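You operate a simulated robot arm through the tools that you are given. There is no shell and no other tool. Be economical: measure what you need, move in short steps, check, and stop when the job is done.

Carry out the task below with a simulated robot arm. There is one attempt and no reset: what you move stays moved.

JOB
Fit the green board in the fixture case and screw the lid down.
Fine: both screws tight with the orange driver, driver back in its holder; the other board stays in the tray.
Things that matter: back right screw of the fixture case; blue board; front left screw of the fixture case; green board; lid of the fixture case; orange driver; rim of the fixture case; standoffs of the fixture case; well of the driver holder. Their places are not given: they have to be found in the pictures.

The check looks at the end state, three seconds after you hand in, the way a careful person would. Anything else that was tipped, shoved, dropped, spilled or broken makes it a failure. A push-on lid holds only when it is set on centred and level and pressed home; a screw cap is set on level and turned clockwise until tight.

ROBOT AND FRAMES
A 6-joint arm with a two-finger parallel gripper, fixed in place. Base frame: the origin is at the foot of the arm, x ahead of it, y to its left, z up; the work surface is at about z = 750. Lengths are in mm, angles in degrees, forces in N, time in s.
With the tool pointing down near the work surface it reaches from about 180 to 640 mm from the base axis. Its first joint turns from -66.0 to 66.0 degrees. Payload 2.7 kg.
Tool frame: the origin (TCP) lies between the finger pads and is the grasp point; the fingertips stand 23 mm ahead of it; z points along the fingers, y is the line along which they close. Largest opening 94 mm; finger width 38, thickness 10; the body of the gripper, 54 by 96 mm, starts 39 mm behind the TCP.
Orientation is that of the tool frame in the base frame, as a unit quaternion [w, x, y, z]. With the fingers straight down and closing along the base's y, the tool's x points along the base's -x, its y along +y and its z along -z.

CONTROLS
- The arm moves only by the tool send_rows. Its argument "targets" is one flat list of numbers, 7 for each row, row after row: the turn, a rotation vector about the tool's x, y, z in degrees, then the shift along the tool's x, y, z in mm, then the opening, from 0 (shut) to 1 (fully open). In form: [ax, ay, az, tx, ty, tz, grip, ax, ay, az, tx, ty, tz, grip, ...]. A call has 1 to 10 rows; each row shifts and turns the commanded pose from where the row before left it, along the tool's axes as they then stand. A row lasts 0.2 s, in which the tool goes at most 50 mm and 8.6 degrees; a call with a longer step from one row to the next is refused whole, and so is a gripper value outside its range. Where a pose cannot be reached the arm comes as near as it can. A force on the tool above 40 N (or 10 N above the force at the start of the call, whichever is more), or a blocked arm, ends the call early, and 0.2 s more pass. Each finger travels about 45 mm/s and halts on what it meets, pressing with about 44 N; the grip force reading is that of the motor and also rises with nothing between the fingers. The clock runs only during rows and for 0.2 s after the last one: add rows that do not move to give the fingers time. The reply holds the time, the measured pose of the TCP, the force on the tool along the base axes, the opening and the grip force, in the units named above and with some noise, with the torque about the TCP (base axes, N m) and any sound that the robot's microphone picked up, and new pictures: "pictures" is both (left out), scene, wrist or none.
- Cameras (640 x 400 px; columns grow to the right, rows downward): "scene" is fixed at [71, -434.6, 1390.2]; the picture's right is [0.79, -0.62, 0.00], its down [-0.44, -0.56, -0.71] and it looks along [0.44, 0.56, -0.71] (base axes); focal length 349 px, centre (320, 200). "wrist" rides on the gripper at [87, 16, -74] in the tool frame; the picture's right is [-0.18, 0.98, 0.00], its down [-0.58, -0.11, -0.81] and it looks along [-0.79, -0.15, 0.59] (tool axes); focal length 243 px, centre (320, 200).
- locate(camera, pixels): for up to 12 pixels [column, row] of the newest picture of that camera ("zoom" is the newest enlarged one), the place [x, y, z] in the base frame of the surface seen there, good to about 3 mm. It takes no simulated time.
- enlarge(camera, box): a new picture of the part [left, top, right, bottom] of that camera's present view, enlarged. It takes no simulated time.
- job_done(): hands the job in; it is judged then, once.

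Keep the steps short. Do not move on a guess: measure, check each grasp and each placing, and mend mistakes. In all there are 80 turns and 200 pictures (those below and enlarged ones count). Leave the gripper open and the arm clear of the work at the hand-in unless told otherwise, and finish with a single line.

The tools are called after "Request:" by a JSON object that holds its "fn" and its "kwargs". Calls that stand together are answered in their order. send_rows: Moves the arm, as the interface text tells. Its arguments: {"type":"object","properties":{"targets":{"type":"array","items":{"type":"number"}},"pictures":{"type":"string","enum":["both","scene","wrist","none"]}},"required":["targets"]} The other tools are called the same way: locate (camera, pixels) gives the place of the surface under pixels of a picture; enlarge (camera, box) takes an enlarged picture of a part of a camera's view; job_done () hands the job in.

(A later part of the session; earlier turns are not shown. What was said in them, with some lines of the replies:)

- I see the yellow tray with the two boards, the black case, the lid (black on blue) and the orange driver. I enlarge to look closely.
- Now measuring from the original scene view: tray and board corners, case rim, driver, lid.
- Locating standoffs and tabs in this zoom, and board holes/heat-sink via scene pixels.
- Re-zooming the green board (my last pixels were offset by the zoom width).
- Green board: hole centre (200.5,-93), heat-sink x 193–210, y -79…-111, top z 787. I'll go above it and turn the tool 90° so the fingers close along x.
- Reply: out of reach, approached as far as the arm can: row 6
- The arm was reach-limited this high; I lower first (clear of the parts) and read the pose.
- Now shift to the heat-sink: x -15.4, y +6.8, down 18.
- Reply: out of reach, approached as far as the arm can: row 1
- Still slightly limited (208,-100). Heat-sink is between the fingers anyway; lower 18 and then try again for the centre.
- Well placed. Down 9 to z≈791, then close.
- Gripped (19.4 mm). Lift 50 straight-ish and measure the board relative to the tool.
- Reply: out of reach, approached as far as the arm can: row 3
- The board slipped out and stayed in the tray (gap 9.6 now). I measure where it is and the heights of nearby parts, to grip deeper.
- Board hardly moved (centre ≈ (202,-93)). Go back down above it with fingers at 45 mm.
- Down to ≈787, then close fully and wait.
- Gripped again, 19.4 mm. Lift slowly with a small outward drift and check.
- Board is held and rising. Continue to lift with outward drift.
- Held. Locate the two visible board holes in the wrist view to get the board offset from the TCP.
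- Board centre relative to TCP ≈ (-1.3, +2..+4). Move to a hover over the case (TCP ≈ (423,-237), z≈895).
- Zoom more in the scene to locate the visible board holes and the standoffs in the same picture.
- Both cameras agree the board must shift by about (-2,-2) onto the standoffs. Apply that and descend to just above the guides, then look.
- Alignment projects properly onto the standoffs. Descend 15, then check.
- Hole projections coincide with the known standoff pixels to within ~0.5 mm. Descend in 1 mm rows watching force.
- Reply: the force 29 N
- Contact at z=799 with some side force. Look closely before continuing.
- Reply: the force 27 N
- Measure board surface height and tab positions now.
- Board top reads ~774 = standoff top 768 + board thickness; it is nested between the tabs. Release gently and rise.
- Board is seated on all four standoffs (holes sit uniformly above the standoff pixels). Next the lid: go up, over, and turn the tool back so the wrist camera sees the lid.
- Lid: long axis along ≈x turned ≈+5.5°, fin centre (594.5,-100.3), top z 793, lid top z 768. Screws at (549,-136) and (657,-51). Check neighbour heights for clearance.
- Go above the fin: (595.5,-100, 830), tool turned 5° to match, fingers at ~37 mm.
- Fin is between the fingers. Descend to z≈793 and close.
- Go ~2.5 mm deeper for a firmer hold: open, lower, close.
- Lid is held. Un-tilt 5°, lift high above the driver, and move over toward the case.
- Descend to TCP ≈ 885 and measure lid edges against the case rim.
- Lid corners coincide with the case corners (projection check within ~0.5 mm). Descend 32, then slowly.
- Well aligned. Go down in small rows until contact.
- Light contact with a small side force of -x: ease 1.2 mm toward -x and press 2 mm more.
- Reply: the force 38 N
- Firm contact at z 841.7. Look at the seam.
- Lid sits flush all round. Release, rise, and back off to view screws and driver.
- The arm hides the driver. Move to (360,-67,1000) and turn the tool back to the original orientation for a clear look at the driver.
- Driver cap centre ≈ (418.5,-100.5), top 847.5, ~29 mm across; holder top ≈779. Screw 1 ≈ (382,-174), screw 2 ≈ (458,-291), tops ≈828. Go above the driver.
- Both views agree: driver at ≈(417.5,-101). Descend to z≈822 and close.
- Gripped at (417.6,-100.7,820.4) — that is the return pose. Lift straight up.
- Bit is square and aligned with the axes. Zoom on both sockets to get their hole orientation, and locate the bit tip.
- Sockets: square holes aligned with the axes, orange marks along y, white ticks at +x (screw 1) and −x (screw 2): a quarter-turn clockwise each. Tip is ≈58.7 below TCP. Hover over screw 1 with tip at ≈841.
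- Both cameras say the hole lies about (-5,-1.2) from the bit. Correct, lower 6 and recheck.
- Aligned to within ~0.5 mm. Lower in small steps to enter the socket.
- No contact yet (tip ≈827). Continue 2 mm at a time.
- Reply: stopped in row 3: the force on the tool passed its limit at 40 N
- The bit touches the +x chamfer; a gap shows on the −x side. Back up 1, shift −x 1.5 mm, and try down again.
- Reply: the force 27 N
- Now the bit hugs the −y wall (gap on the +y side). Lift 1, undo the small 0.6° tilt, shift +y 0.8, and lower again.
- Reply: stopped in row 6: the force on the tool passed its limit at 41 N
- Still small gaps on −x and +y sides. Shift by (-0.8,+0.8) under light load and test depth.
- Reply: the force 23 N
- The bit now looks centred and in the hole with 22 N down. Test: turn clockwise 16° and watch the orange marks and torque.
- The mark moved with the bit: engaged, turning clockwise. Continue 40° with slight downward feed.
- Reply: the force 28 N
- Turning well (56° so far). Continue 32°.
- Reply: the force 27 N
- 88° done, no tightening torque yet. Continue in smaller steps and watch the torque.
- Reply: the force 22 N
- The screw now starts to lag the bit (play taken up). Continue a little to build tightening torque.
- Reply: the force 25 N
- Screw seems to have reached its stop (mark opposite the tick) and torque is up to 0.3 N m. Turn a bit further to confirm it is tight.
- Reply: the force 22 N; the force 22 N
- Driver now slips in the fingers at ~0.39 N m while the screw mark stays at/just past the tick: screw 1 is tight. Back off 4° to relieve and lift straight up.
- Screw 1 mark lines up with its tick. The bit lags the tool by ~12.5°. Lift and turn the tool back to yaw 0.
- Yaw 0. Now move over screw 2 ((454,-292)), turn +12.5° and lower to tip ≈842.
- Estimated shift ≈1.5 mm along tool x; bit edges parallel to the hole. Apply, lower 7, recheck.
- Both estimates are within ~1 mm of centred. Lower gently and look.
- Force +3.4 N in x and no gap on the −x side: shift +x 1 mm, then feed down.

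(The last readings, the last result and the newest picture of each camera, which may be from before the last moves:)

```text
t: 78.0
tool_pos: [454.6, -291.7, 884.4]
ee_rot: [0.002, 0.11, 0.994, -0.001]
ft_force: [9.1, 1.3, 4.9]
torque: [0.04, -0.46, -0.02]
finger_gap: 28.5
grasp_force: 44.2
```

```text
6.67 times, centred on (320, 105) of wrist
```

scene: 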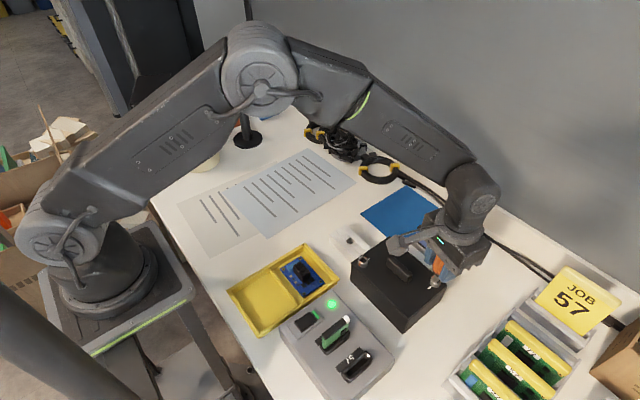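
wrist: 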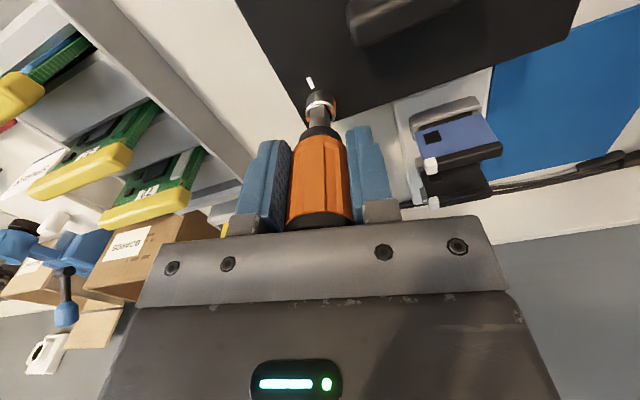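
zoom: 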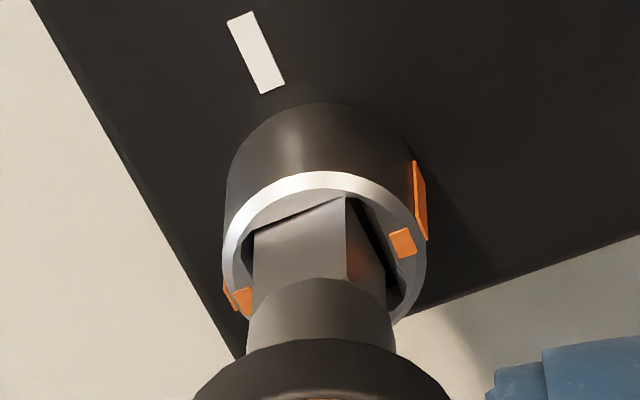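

Still pressed by the −x side (+9 N). Shift +x another 1.3 and feed down.

Request:
{"fn": "send_rows", "kwargs": {"targets": [0, 0, 0, -1.3, 0.3, 0, 0, 0, 0, 0, 0, 0, 1, 0, 0, 0, 0, 0, 0, 1, 0, 0, 0, 0, 0, 0, 1, 0, 0, 0, 0, 0, 0, 0, 0], "pictures": "wrist"}}

Request:
{"fn": "enlarge", "kwargs": {"camera": "scene", "box": [420, 263, 460, 293]}}

Request:
{"fn": "enlarge", "kwargs": {"camera": "wrist", "box": [280, 75, 360, 135]}}

```text
t: 79.2
tool_pos: [455.1, -291.8, 880.2]
ee_rot: [0.002, 0.11, 0.994, -0.002]
ft_force: [9.2, 0.1, 1.6]
torque: [-0.01, -0.59, -0.05]
finger_gap: 28.3
grasp_force: 43.9
```

wrist: 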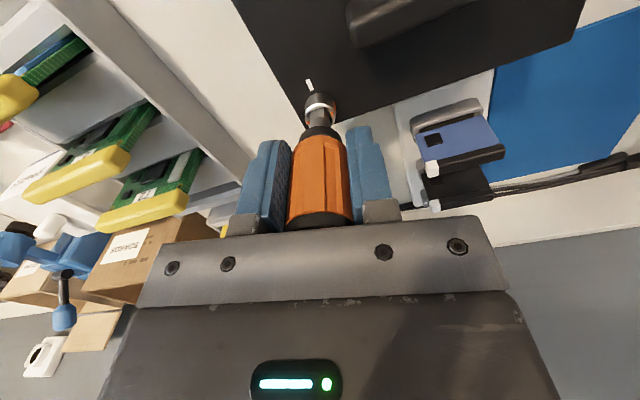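

```text
13.33 times, centred on (440, 278) of scene
```

zoom: 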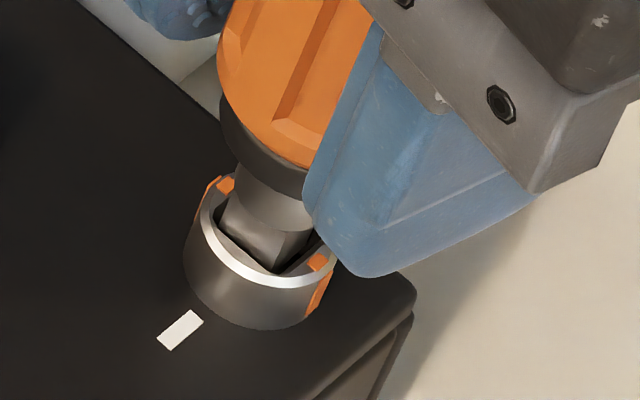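

```text
6.67 times, centred on (320, 105) of wrist
```

zoom: 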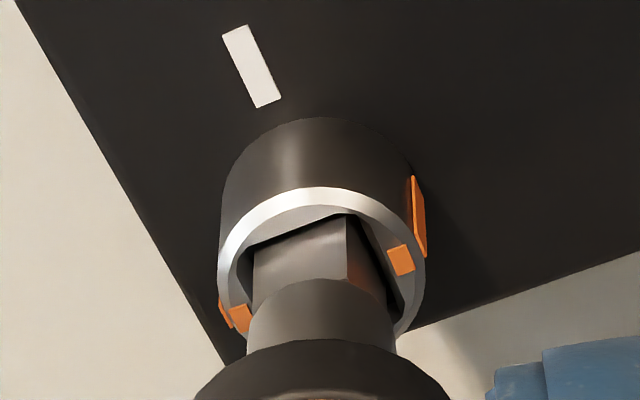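

It dropped in (z 880.2). Feed a bit deeper to a light contact.

Request:
{"fn": "send_rows", "kwargs": {"targets": [0, 0, 0, -0.5, 0.1, 1, 0, 0, 0, 0, 0, 0, 1, 0, 0, 0, 0, 0, 0, 1, 0, 0, 0, 0, 0, 0, 0, 0], "pictures": "none"}}

```text
t: 80.2
tool_pos: [455.0, -292.1, 879.0]
ee_rot: [0.003, 0.11, 0.994, -0.003]
ft_force: [-1.1, 5.3, 23.0]
torque: [0.28, 0.02, -0.02]
finger_gap: 28.7
grasp_force: 44.2
```

Seated (23 N, side forces small). Turn clockwise 72°.

Request:
{"fn": "send_rows", "kwargs": {"targets": [0, 0, 8, 0, 0, 0.1, 0, 0, 0, 8, 0, 0, 0.1, 0, 0, 0, 8, 0, 0, 0.1, 0, 0, 0, 8, 0, 0, 0.1, 0, 0, 0, 8, 0, 0, 0.1, 0, 0, 0, 8, 0, 0, 0.1, 0, 0, 0, 8, 0, 0, 0.1, 0, 0, 0, 8, 0, 0, 0.1, 0, 0, 0, 8, 0, 0, 0.1, 0, 0, 0, 0, 0, 0, 0, 0], "pictures": "both"}}

Request:
{"fn": "enlarge", "kwargs": {"camera": "scene", "box": [420, 263, 460, 293]}}

Request:
{"fn": "enlarge", "kwargs": {"camera": "wrist", "box": [280, 75, 360, 135]}}

```text
t: 82.4
tool_pos: [456.2, -293.1, 878.0]
ee_rot: [0.005, 0.673, 0.739, -0.001]
ft_force: [-2.0, 2.3, 29.3]
torque: [0.11, 0.14, -0.06]
finger_gap: 28.4
grasp_force: 43.8
```

scene: 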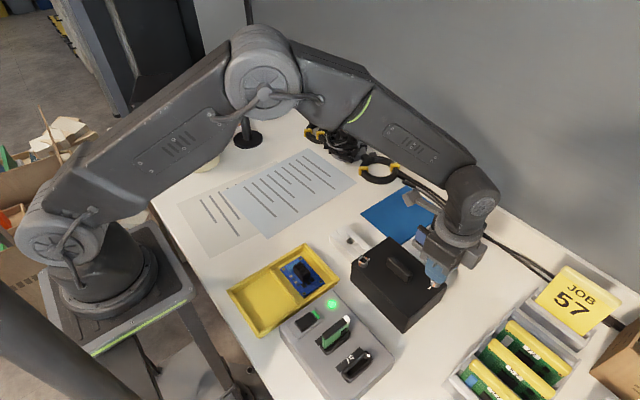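
wrist: 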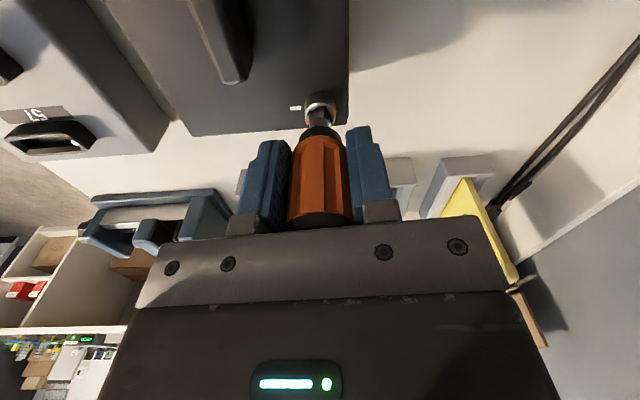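

```text
13.33 times, centred on (440, 278) of scene
```

zoom: 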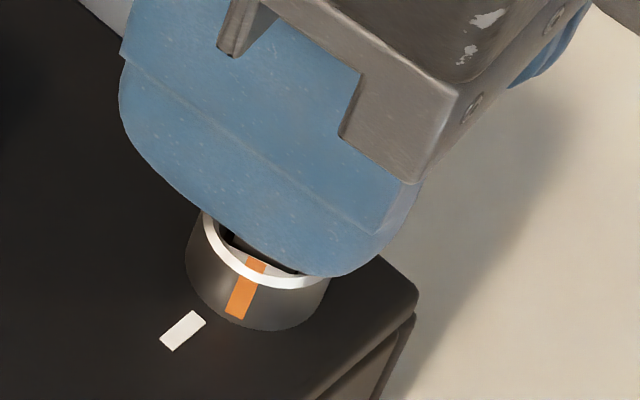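

```text
6.67 times, centred on (320, 105) of wrist
5 turns are left
```

zoom: 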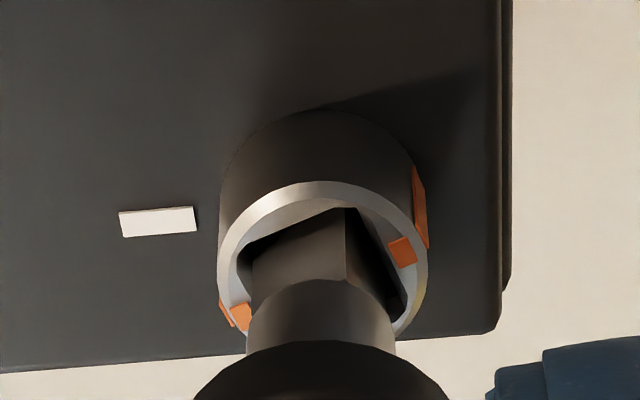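

Screw 2 is turning with the bit (72° so far, no slip). With few turns left I combine: finish the turn (+53°), ease back, lift, turn to yaw 0, go above the holder, and look.

Request:
{"fn": "send_rows", "kwargs": {"targets": [0, 0, 8, 0, 0, 0, 0, 0, 0, 8, 0, 0, 0, 0, 0, 0, 8, 0, 0, 0, 0, 0, 0, 8, 0, 0, 0, 0, 0, 0, 8, 0, 0, 0, 0, 0, 0, 8, 0, 0, 0, 0, 0, 0, 5, 0, 0, 0, 0, 0, 0, 0, 0, 0, 0, 0], "pictures": "none"}}

Request:
{"fn": "send_rows", "kwargs": {"targets": [0, 0, -4, 0, 0, 0, 0, 0, 0, 0, 0, 0, -2, 0, 0, 0, 0, 0, 0, -4, 0, 0, 0, 0, 0, 0, -8, 0, 0, 0, 0, 0, 0, -20, 0, 0, 0, 0, 0, 0, -25, 0, 0, 0, 0, 0, 0, 0, 0], "pictures": "none"}}

Request:
{"fn": "send_rows", "kwargs": {"targets": [0, 0, -8.34, 0, 0, 0, 0, 0, 0, -8.34, 0, 0, 0, 0, 0, 0, -8.34, 0, 0, 0, 0, 0, 0, -8.34, 0, 0, 0, 0, 0, 0, -8.34, 0, 0, 0, 0, 0, 0, -8.34, 0, 0, 0, 0, 0, 0, -8.34, 0, 0, 0, 0, 0, 0, -8.34, 0, 0, 0, 0, 0, 0, -8.34, 0, 0, 0, 0, 0, 0, -8.34, 0, 0, 0, 0], "pictures": "none"}}

Request:
{"fn": "send_rows", "kwargs": {"targets": [0, 0, -8.34, 0, 0, 0, 0, 0, 0, -8.34, 0, 0, 0, 0, 0, 0, -8.34, 0, 0, 0, 0, 0, 0, -8.34, 0, 0, 0, 0, 0, 0, -8.34, 0, 0, 0, 0, 0, 0, -8.34, 0, 0, 0, 0, 0, 0, 0, 0, 0, 0, 0], "pictures": "none"}}

Request:
{"fn": "send_rows", "kwargs": {"targets": [0, 0, 0, 7.6, 38.4, 0, 0, 0, 0, 0, 7.6, 38.4, 0, 0, 0, 0, 0, 7.6, 38.4, 0, 0, 0, 0, 0, 7.6, 38.4, 0, 0, 0, 0, 0, 7.6, 38.4, 0, 0, 0, 0, 0, 0, 0, 25, 0, 0, 0, 0, 0, 0, 25, 0, 0, 0, 0, 0, 0, 0, 0], "pictures": "both"}}

Request:
{"fn": "enlarge", "kwargs": {"camera": "scene", "box": [345, 240, 460, 310]}}

Request:
{"fn": "enlarge", "kwargs": {"camera": "scene", "box": [325, 205, 385, 255]}}

Request:
{"fn": "enlarge", "kwargs": {"camera": "wrist", "box": [270, 55, 370, 130]}}

```text
t: 84.2
tool_pos: [456.6, -291.0, 877.3]
ee_rot: [0.004, 0.932, 0.361, 0.002]
ft_force: [3.5, -1.0, 22.0]
torque: [-0.2, -0.06, 0.52]
finger_gap: 28.6
grasp_force: 44.5
```

```text
t: 85.2
tool_pos: [456.0, -291.4, 878.6]
ee_rot: [0.003, 0.919, 0.394, 0.0]
ft_force: [7.8, -5.2, -9.1]
torque: [-0.28, -0.35, 0.37]
finger_gap: 28.5
grasp_force: 43.3
stopped in row 4: the force on the tool passed its limit at 49 N (the readings are from after the stop); the commanded pose is now the measured one
```

```text
t: 87.3
tool_pos: [455.7, -292.2, 878.8]
ee_rot: [0.002, 0.422, 0.906, -0.002]
ft_force: [7.0, -6.5, -1.8]
torque: [-0.37, -0.31, -0.02]
finger_gap: 28.6
grasp_force: 44.0
```

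```text
t: 89.0
tool_pos: [455.4, -292.4, 879.2]
ee_rot: [0.002, 0.001, 1.0, -0.002]
ft_force: [11.4, -6.2, -2.0]
torque: [-0.26, -0.67, -0.1]
finger_gap: 28.1
grasp_force: 44.0
```

```text
t: 89.3
tool_pos: [453.4, -289.9, 881.4]
ee_rot: [0.009, 0.003, 1.0, -0.011]
ft_force: [2.6, -13.8, -2.4]
torque: [-0.76, -0.12, -0.07]
finger_gap: 28.5
grasp_force: 43.4
stopped in row 1: the force on the tool passed its limit at 46 N (the readings are from after the stop); the commanded pose is now the measured one
```

scene: 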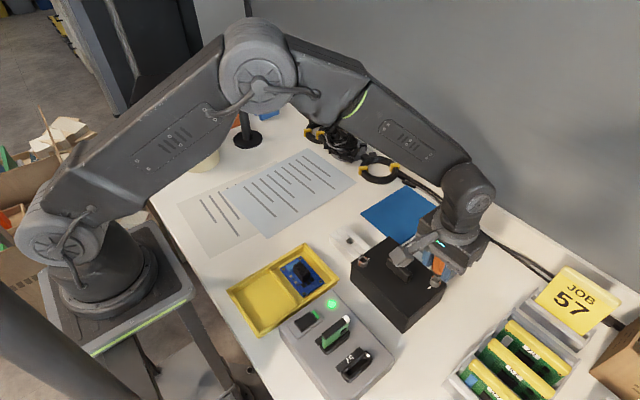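
wrist: 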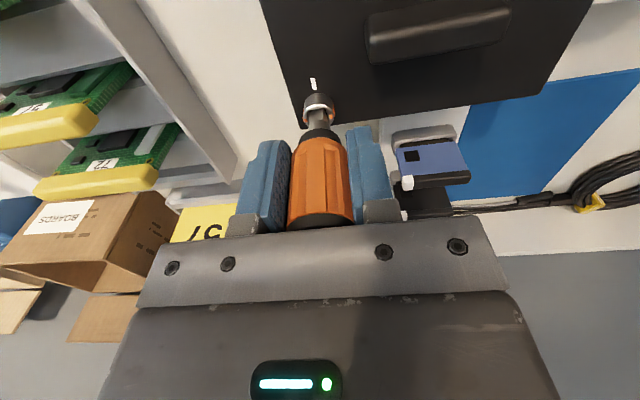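

```text
5.57 times, centred on (402, 275) of scene
```

zoom: 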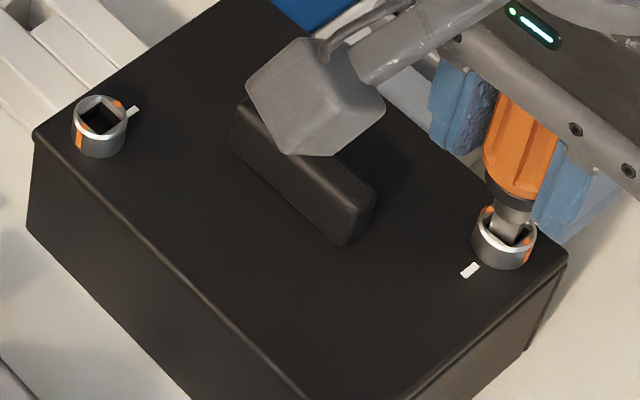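

```text
8.00 times, centred on (355, 230) of scene
```

zoom: 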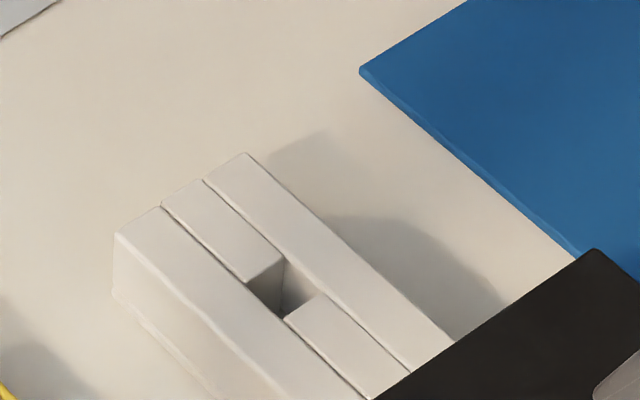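

```text
5.33 times, centred on (320, 92) of wrist
4 turns are left
```

zoom: 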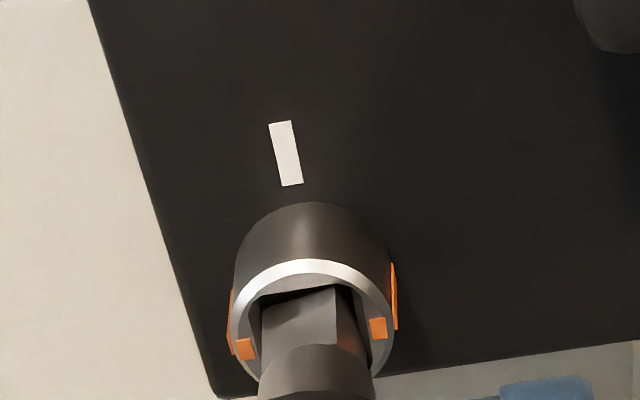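

The bit jammed on the lift because I'd eased back too little, so turning back reopened screw 2; the bit is still in its socket. I straighten the tool, turn it tight again (120°), ease back 16° to remove the wind-up, then lift in small steps and check.

Request:
{"fn": "send_rows", "kwargs": {"targets": [-1.26, 1.03, 0, -2.2, -2.4, 0, 0, 0, 0, 0, 0, 0, 1.2, 0, 0, 0, 0, 0, 0, 1.2, 0, 0, 0, 8, 0, 0, 0, 0, 0, 0, 8, 0, 0, 0, 0, 0, 0, 8, 0, 0, 0, 0, 0, 0, 8, 0, 0, 0, 0, 0, 0, 8, 0, 0, 0, 0, 0, 0, 8, 0, 0, 0, 0, 0, 0, 8, 0, 0, 0, 0], "pictures": "none"}}

Request:
{"fn": "send_rows", "kwargs": {"targets": [0, 0, 8, 0, 0, 0, 0, 0, 0, 8, 0, 0, 0, 0, 0, 0, 8, 0, 0, 0, 0, 0, 0, 8, 0, 0, 0, 0, 0, 0, 8, 0, 0, 0, 0, 0, 0, 8, 0, 0, 0, 0, 0, 0, 8, 0, 0, 0, 0, 0, 0, 8, 0, 0, 0, 0, 0, 0, 0, 0, 0, 0, 0], "pictures": "none"}}

Request:
{"fn": "send_rows", "kwargs": {"targets": [0, 0, -8, 0, 0, 0, 0, 0, 0, -8, 0, 0, 0, 0, 0, 0, 0, 0, 0, 0, 0], "pictures": "none"}}

Request:
{"fn": "send_rows", "kwargs": {"targets": [0, 0, 0, 0, 0, -1, 0, 0, 0, 0, 0, 0, -1.5, 0, 0, 0, 0, 0, 0, -2, 0, 0, 0, 0, 0, 0, -3, 0, 0, 0, 0, 0, 0, -4, 0, 0, 0, 0, 0, 0, -8, 0, 0, 0, 0, 0, 0, -18, 0, 0, 0, 0, 0, 0, -22, 0, 0, 0, 0, 0, 0, 0, 0], "pictures": "both"}}

Request:
{"fn": "enlarge", "kwargs": {"camera": "wrist", "box": [270, 45, 370, 125]}}

Request:
{"fn": "enlarge", "kwargs": {"camera": "scene", "box": [415, 245, 465, 295]}}

```text
t: 91.5
tool_pos: [456.1, -289.3, 878.1]
ee_rot: [-0.002, 0.473, 0.881, 0.0]
ft_force: [1.0, -10.7, 9.0]
torque: [-0.55, -0.04, 0.01]
finger_gap: 28.4
grasp_force: 43.9
```

```text
t: 93.5
tool_pos: [457.4, -290.0, 878.4]
ee_rot: [-0.001, 0.868, 0.497, -0.001]
ft_force: [14.0, -14.0, 0.4]
torque: [-0.75, -0.73, 0.15]
finger_gap: 28.1
grasp_force: 44.2
```

```text
t: 94.3
tool_pos: [455.9, -290.0, 879.3]
ee_rot: [-0.003, 0.79, 0.614, 0.0]
ft_force: [6.3, -5.3, 7.8]
torque: [-0.36, -0.33, 0.03]
finger_gap: 28.5
grasp_force: 43.8
```

```text
t: 96.3
tool_pos: [455.4, -291.8, 937.9]
ee_rot: [-0.003, 0.79, 0.613, -0.002]
ft_force: [-0.4, -0.3, -0.6]
torque: [-0.03, 0.01, 0.0]
finger_gap: 28.6
grasp_force: 44.1
```

scene: 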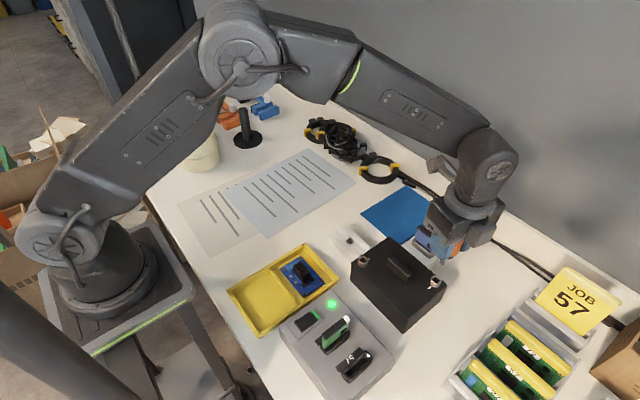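
wrist: 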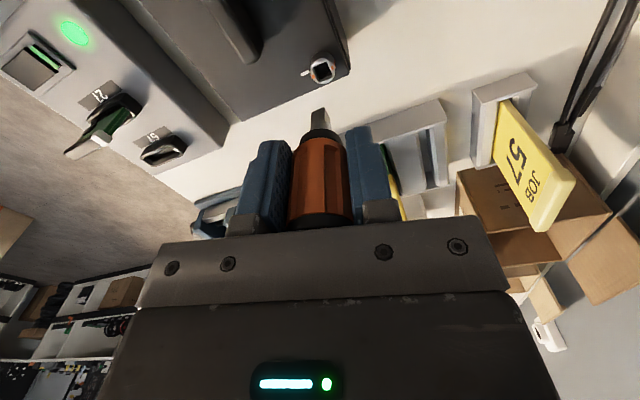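

```text
5.00 times, centred on (320, 85) of wrist
```

zoom: 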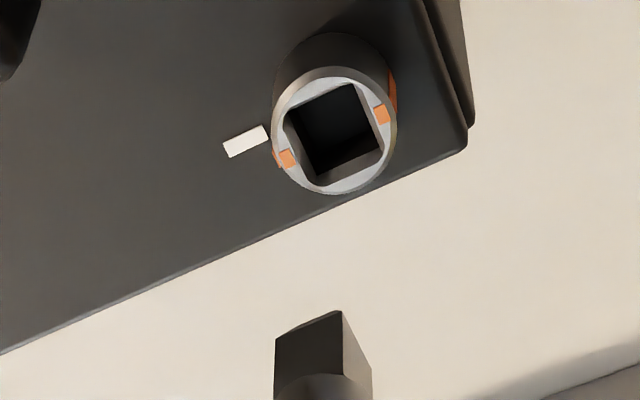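

```text
8.00 times, centred on (440, 270) of scene
3 turns are left
```

zoom: 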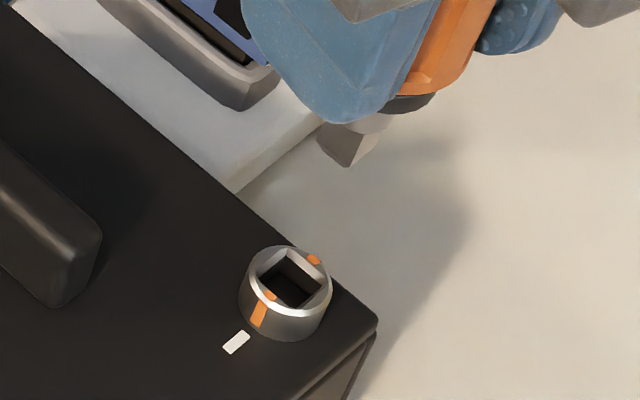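

Lifted cleanly, but the last torque was only 0.15 N m. The bit is still directly above the socket, so I re-enter (with the small centring shift), tighten firmly, ease back 24°, lift, and carry the driver above the holder, then look.

Request:
{"fn": "send_rows", "kwargs": {"targets": [0, 0, 0, -0.96, 1.07, 0, 0, 0, 0, 0, 0, 0, 20, 0, 0, 0, 0, 0, 0, 20, 0, 0, 0, 0, 0, 0, 8, 0, 0, 0, 0, 0, 0, 2, 0, 0, 0, 0, 0, 0, 2, 0, 0, 0, 0, 0, 0, 2, 0, 0, 0, 0, 0, 0, 2, 0, 0, 0, 0, 0, 0, 2, 0, 0, 0, 0, 0, 0, 0, 0], "pictures": "none"}}

Request:
{"fn": "send_rows", "kwargs": {"targets": [0, 0, 8, 0, 0, 0.3, 0, 0, 0, 8, 0, 0, 0.3, 0, 0, 0, 8, 0, 0, 0.2, 0, 0, 0, 6, 0, 0, 0, 0, 0, 0, 0, 0, 0, 0, 0], "pictures": "none"}}

Request:
{"fn": "send_rows", "kwargs": {"targets": [0, 0, -8, 0, 0, 0, 0, 0, 0, -8, 0, 0, 0, 0, 0, 0, -8, 0, 0, 0, 0, 0, 0, 0, 0, 0, 0, 0], "pictures": "none"}}

Request:
{"fn": "send_rows", "kwargs": {"targets": [0, 0, 0, 0, 0, -1, 0, 0, 0, 0, 0, 0, -1, 0, 0, 0, 0, 0, 0, -1.5, 0, 0, 0, 0, 0, 0, -2, 0, 0, 0, 0, 0, 0, -3, 0, 0, 0, 0, 0, 0, -4, 0, 0, 0, 0, 0, 0, -8, 0, 0, 0, 0, 0, 0, -18, 0, 0, 0, 0, 0, 0, -22, 0, 0, 0, 0, 0, 0, 0, 0], "pictures": "none"}}

Request:
{"fn": "send_rows", "kwargs": {"targets": [0, 0, 0, 33.4, -20.6, 0, 0, 0, 0, 0, 33.4, -20.6, 0, 0, 0, 0, 0, 33.4, -20.6, 0, 0, 0, 0, 0, 33.4, -20.6, 0, 0, 0, 0, 0, 33.3, -20.6, 0, 0, 0, 0, -6, 0, 0, 0, 0, 0, 0, 0, 0, 0, 20, 0, 0, 0, 0, 0, 0, 20, 0, 0, 0, 0, 0, 0, 0, 0], "pictures": "both"}}

Request:
{"fn": "enlarge", "kwargs": {"camera": "wrist", "box": [270, 45, 370, 125]}}

Request:
{"fn": "enlarge", "kwargs": {"camera": "scene", "box": [325, 210, 385, 255]}}

Request:
{"fn": "enlarge", "kwargs": {"camera": "scene", "box": [420, 265, 465, 295]}}

```text
t: 98.5
tool_pos: [456.6, -291.6, 880.3]
ee_rot: [-0.002, 0.79, 0.614, -0.001]
ft_force: [3.4, -0.2, -0.3]
torque: [0.01, -0.17, -0.01]
finger_gap: 28.8
grasp_force: 44.2
```

```text
t: 99.7
tool_pos: [457.9, -291.2, 880.0]
ee_rot: [-0.002, 0.921, 0.388, 0.0]
ft_force: [13.0, -0.9, 2.7]
torque: [-0.15, -0.65, 0.55]
finger_gap: 28.2
grasp_force: 43.7
```

```text
t: 100.7
tool_pos: [456.3, -291.9, 878.6]
ee_rot: [-0.004, 0.82, 0.572, -0.001]
ft_force: [8.4, 2.7, 3.9]
torque: [0.18, -0.41, 0.0]
finger_gap: 28.0
grasp_force: 43.4
```

```text
t: 102.9
tool_pos: [456.1, -291.9, 938.7]
ee_rot: [-0.004, 0.821, 0.571, -0.002]
ft_force: [-0.4, 0.3, -0.2]
torque: [0.02, 0.03, -0.01]
finger_gap: 28.4
grasp_force: 44.1
```

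```text
t: 104.9
tool_pos: [418.2, -99.3, 900.2]
ee_rot: [-0.003, 0.79, 0.614, -0.001]
ft_force: [-0.2, 0.6, -0.9]
torque: [-0.02, 0.0, 0.06]
finger_gap: 28.5
grasp_force: 44.1
```

scene: 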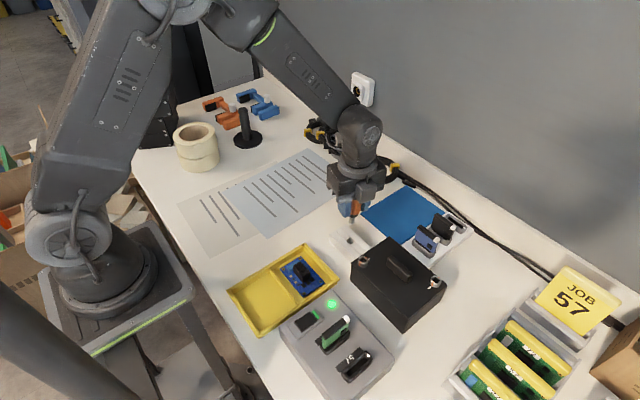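
wrist: 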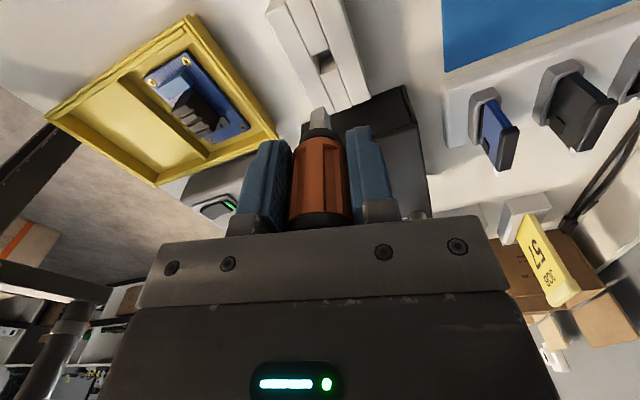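

```text
5.00 times, centred on (320, 85) of wrist
```

zoom: 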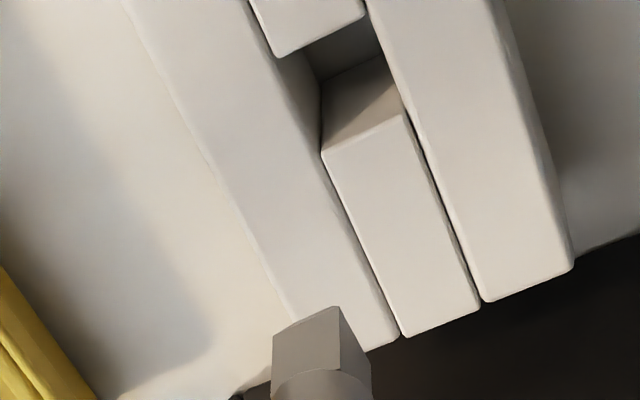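

```text
8.89 times, centred on (355, 232) of scene
```

zoom: 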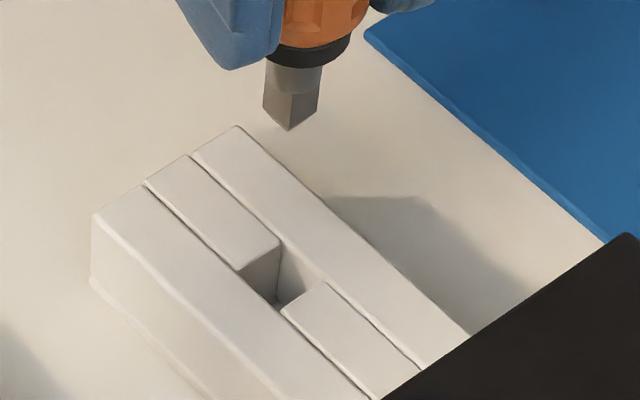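

```text
13.33 times, centred on (442, 280) of scene
2 turns are left
```

zoom: 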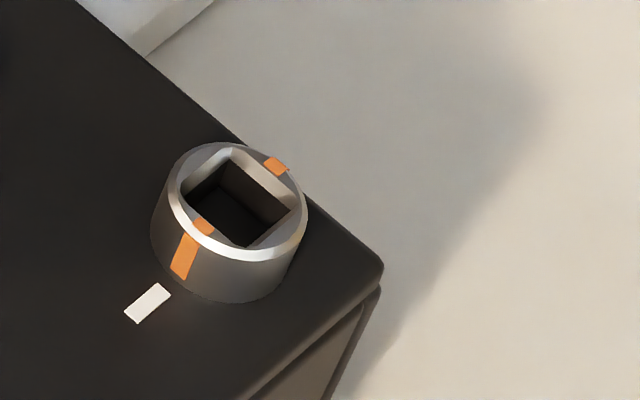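

Screw 2 reached 0.55 N m and its mark stays aligned with the tick; lifted cleanly. Both cameras put the well about (+2.6,+0.5) from the bit. Shift, then lower the driver into the well.

Request:
{"fn": "send_rows", "kwargs": {"targets": [0, 0, 0, 1.13, 2.4, 0, 0, 0, 0, 0, 0, 0, 20, 0, 0, 0, 0, 0, 0, 20, 0, 0, 0, 0, 0, 0, 20, 0, 0, 0, 0, 0, 0, 5, 0, 0, 0, 0, 0, 0, 4, 0, 0, 0, 0, 0, 0, 4, 0, 0, 0, 0, 0, 0, 4, 0, 0, 0, 0, 0, 0, 4, 0, 0, 0, 0, 0, 0, 0, 0], "pictures": "none"}}

Request:
{"fn": "send_rows", "kwargs": {"targets": [0, 0, 0, 0, 0, 0.7, 0, 0, 0, 0, 0, 0, 0.7, 0, 0, 0, 0, 0, 0, 0, 0], "pictures": "both"}}

Request:
{"fn": "enlarge", "kwargs": {"camera": "scene", "box": [325, 215, 385, 255]}}

Request:
{"fn": "enlarge", "kwargs": {"camera": "wrist", "box": [260, 70, 390, 150]}}

```text
t: 107.1
tool_pos: [420.2, -98.2, 820.4]
ee_rot: [-0.003, 0.789, 0.614, -0.001]
ft_force: [-0.2, -1.4, -1.3]
torque: [-0.06, 0.02, 0.0]
finger_gap: 28.4
grasp_force: 44.7
```

```text
t: 107.9
tool_pos: [420.3, -97.7, 817.8]
ee_rot: [-0.003, 0.789, 0.614, 0.0]
ft_force: [-0.3, 0.2, -0.3]
torque: [-0.02, -0.02, -0.05]
finger_gap: 28.3
grasp_force: 43.4
```

scene: 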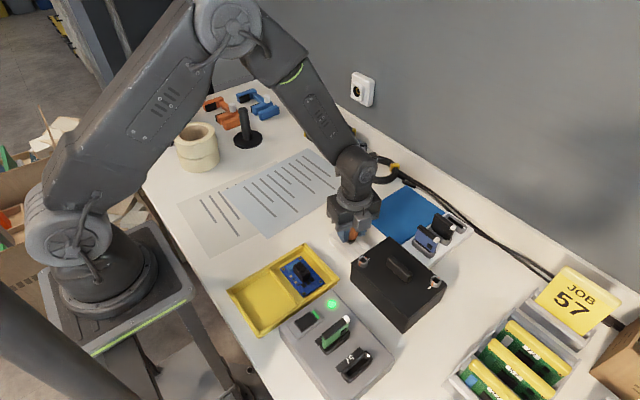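
wrist: 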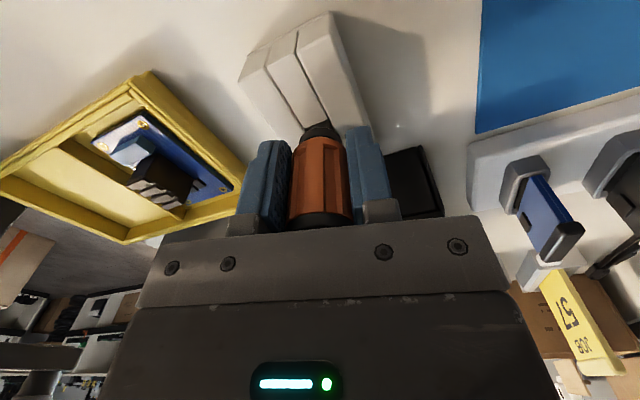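

```text
10.00 times, centred on (355, 235) of scene
```

zoom: 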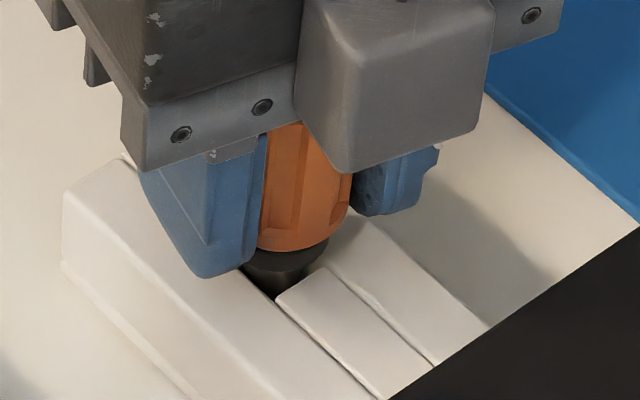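

```text
4.92 times, centred on (325, 110) of wrist
1 turns are left
```

zoom: 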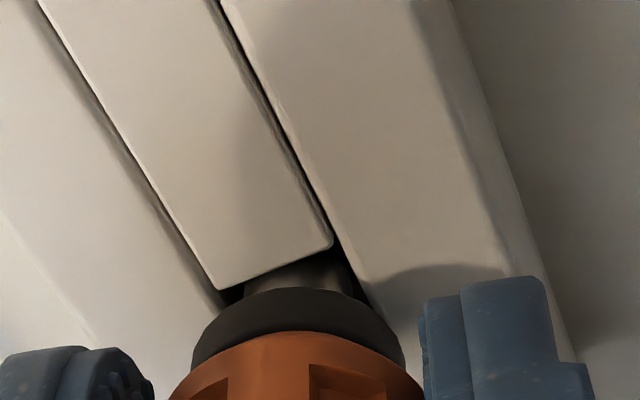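

The driver stands in the well with no side force. Last turn: settle the last millimetre, open, rise straight up, move clear, and hand in.

Request:
{"fn": "send_rows", "kwargs": {"targets": [0, 0, 0, 0, 0, 0.7, 0, 0, 0, 0, 0, 0, 0.7, 0, 0, 0, 0, 0, 0, 0, 0], "pictures": "none"}}

Request:
{"fn": "send_rows", "kwargs": {"targets": [0, 0, 0, 0, 0, 0, 0.4, 0, 0, 0, 0, 0, 0, 0.5, 0, 0, 0, 0, 0, 0, 0.6, 0, 0, 0, 0, 0, 0, 0.6, 0, 0, 0, 0, 0, -8, 0.6, 0, 0, 0, 0, 0, -20, 0.6, 0, 0, 0, 0, 0, -35, 0.6, 0, 0, 0, 0, 0, -40, 0.6, 0, 0, 0, 0, 0, -40, 0.6, 0, 0, 0, 0, 0, 0, 0.6], "pictures": "none"}}

Request:
{"fn": "send_rows", "kwargs": {"targets": [0, 0, 0, 35, 0, -10, 0.8, 0, 0, 0, 35, 0, -10, 1, 0, 0, 0, 35, 0, 0, 1, 0, 0, 0, 0, 0, 0, 1], "pictures": "scene"}}

Request:
{"fn": "job_done", "kwargs": {}}

```text
t: 108.7
tool_pos: [420.1, -99.1, 816.5]
ee_rot: [-0.004, 0.789, 0.614, -0.001]
ft_force: [0.2, -0.4, -0.2]
torque: [-0.02, 0.01, -0.02]
finger_gap: 28.4
grasp_force: 43.9
```

```text
t: 110.9
tool_pos: [421.6, -97.0, 959.8]
ee_rot: [-0.003, 0.79, 0.614, -0.002]
ft_force: [-0.2, 0.4, 1.1]
torque: [0.01, 0.03, -0.01]
finger_gap: 56.3
grasp_force: 0.1
```

```text
t: 111.9
tool_pos: [448.5, 4.2, 979.4]
ee_rot: [-0.004, 0.79, 0.614, 0.0]
ft_force: [0.2, 0.6, 0.0]
torque: [-0.02, -0.01, -0.01]
finger_gap: 94.2
grasp_force: 0.0
```

scene: 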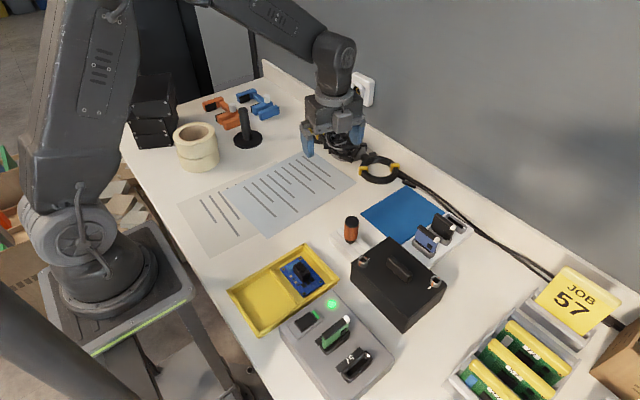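

```text
The job is handed in.
```

The green board is in the fixture case with the lid on, both screws turned to their stops (about 0.39 and 0.55 N m), the driver back upright in its holder, the blue board untouched in its tray, and the job handed in.
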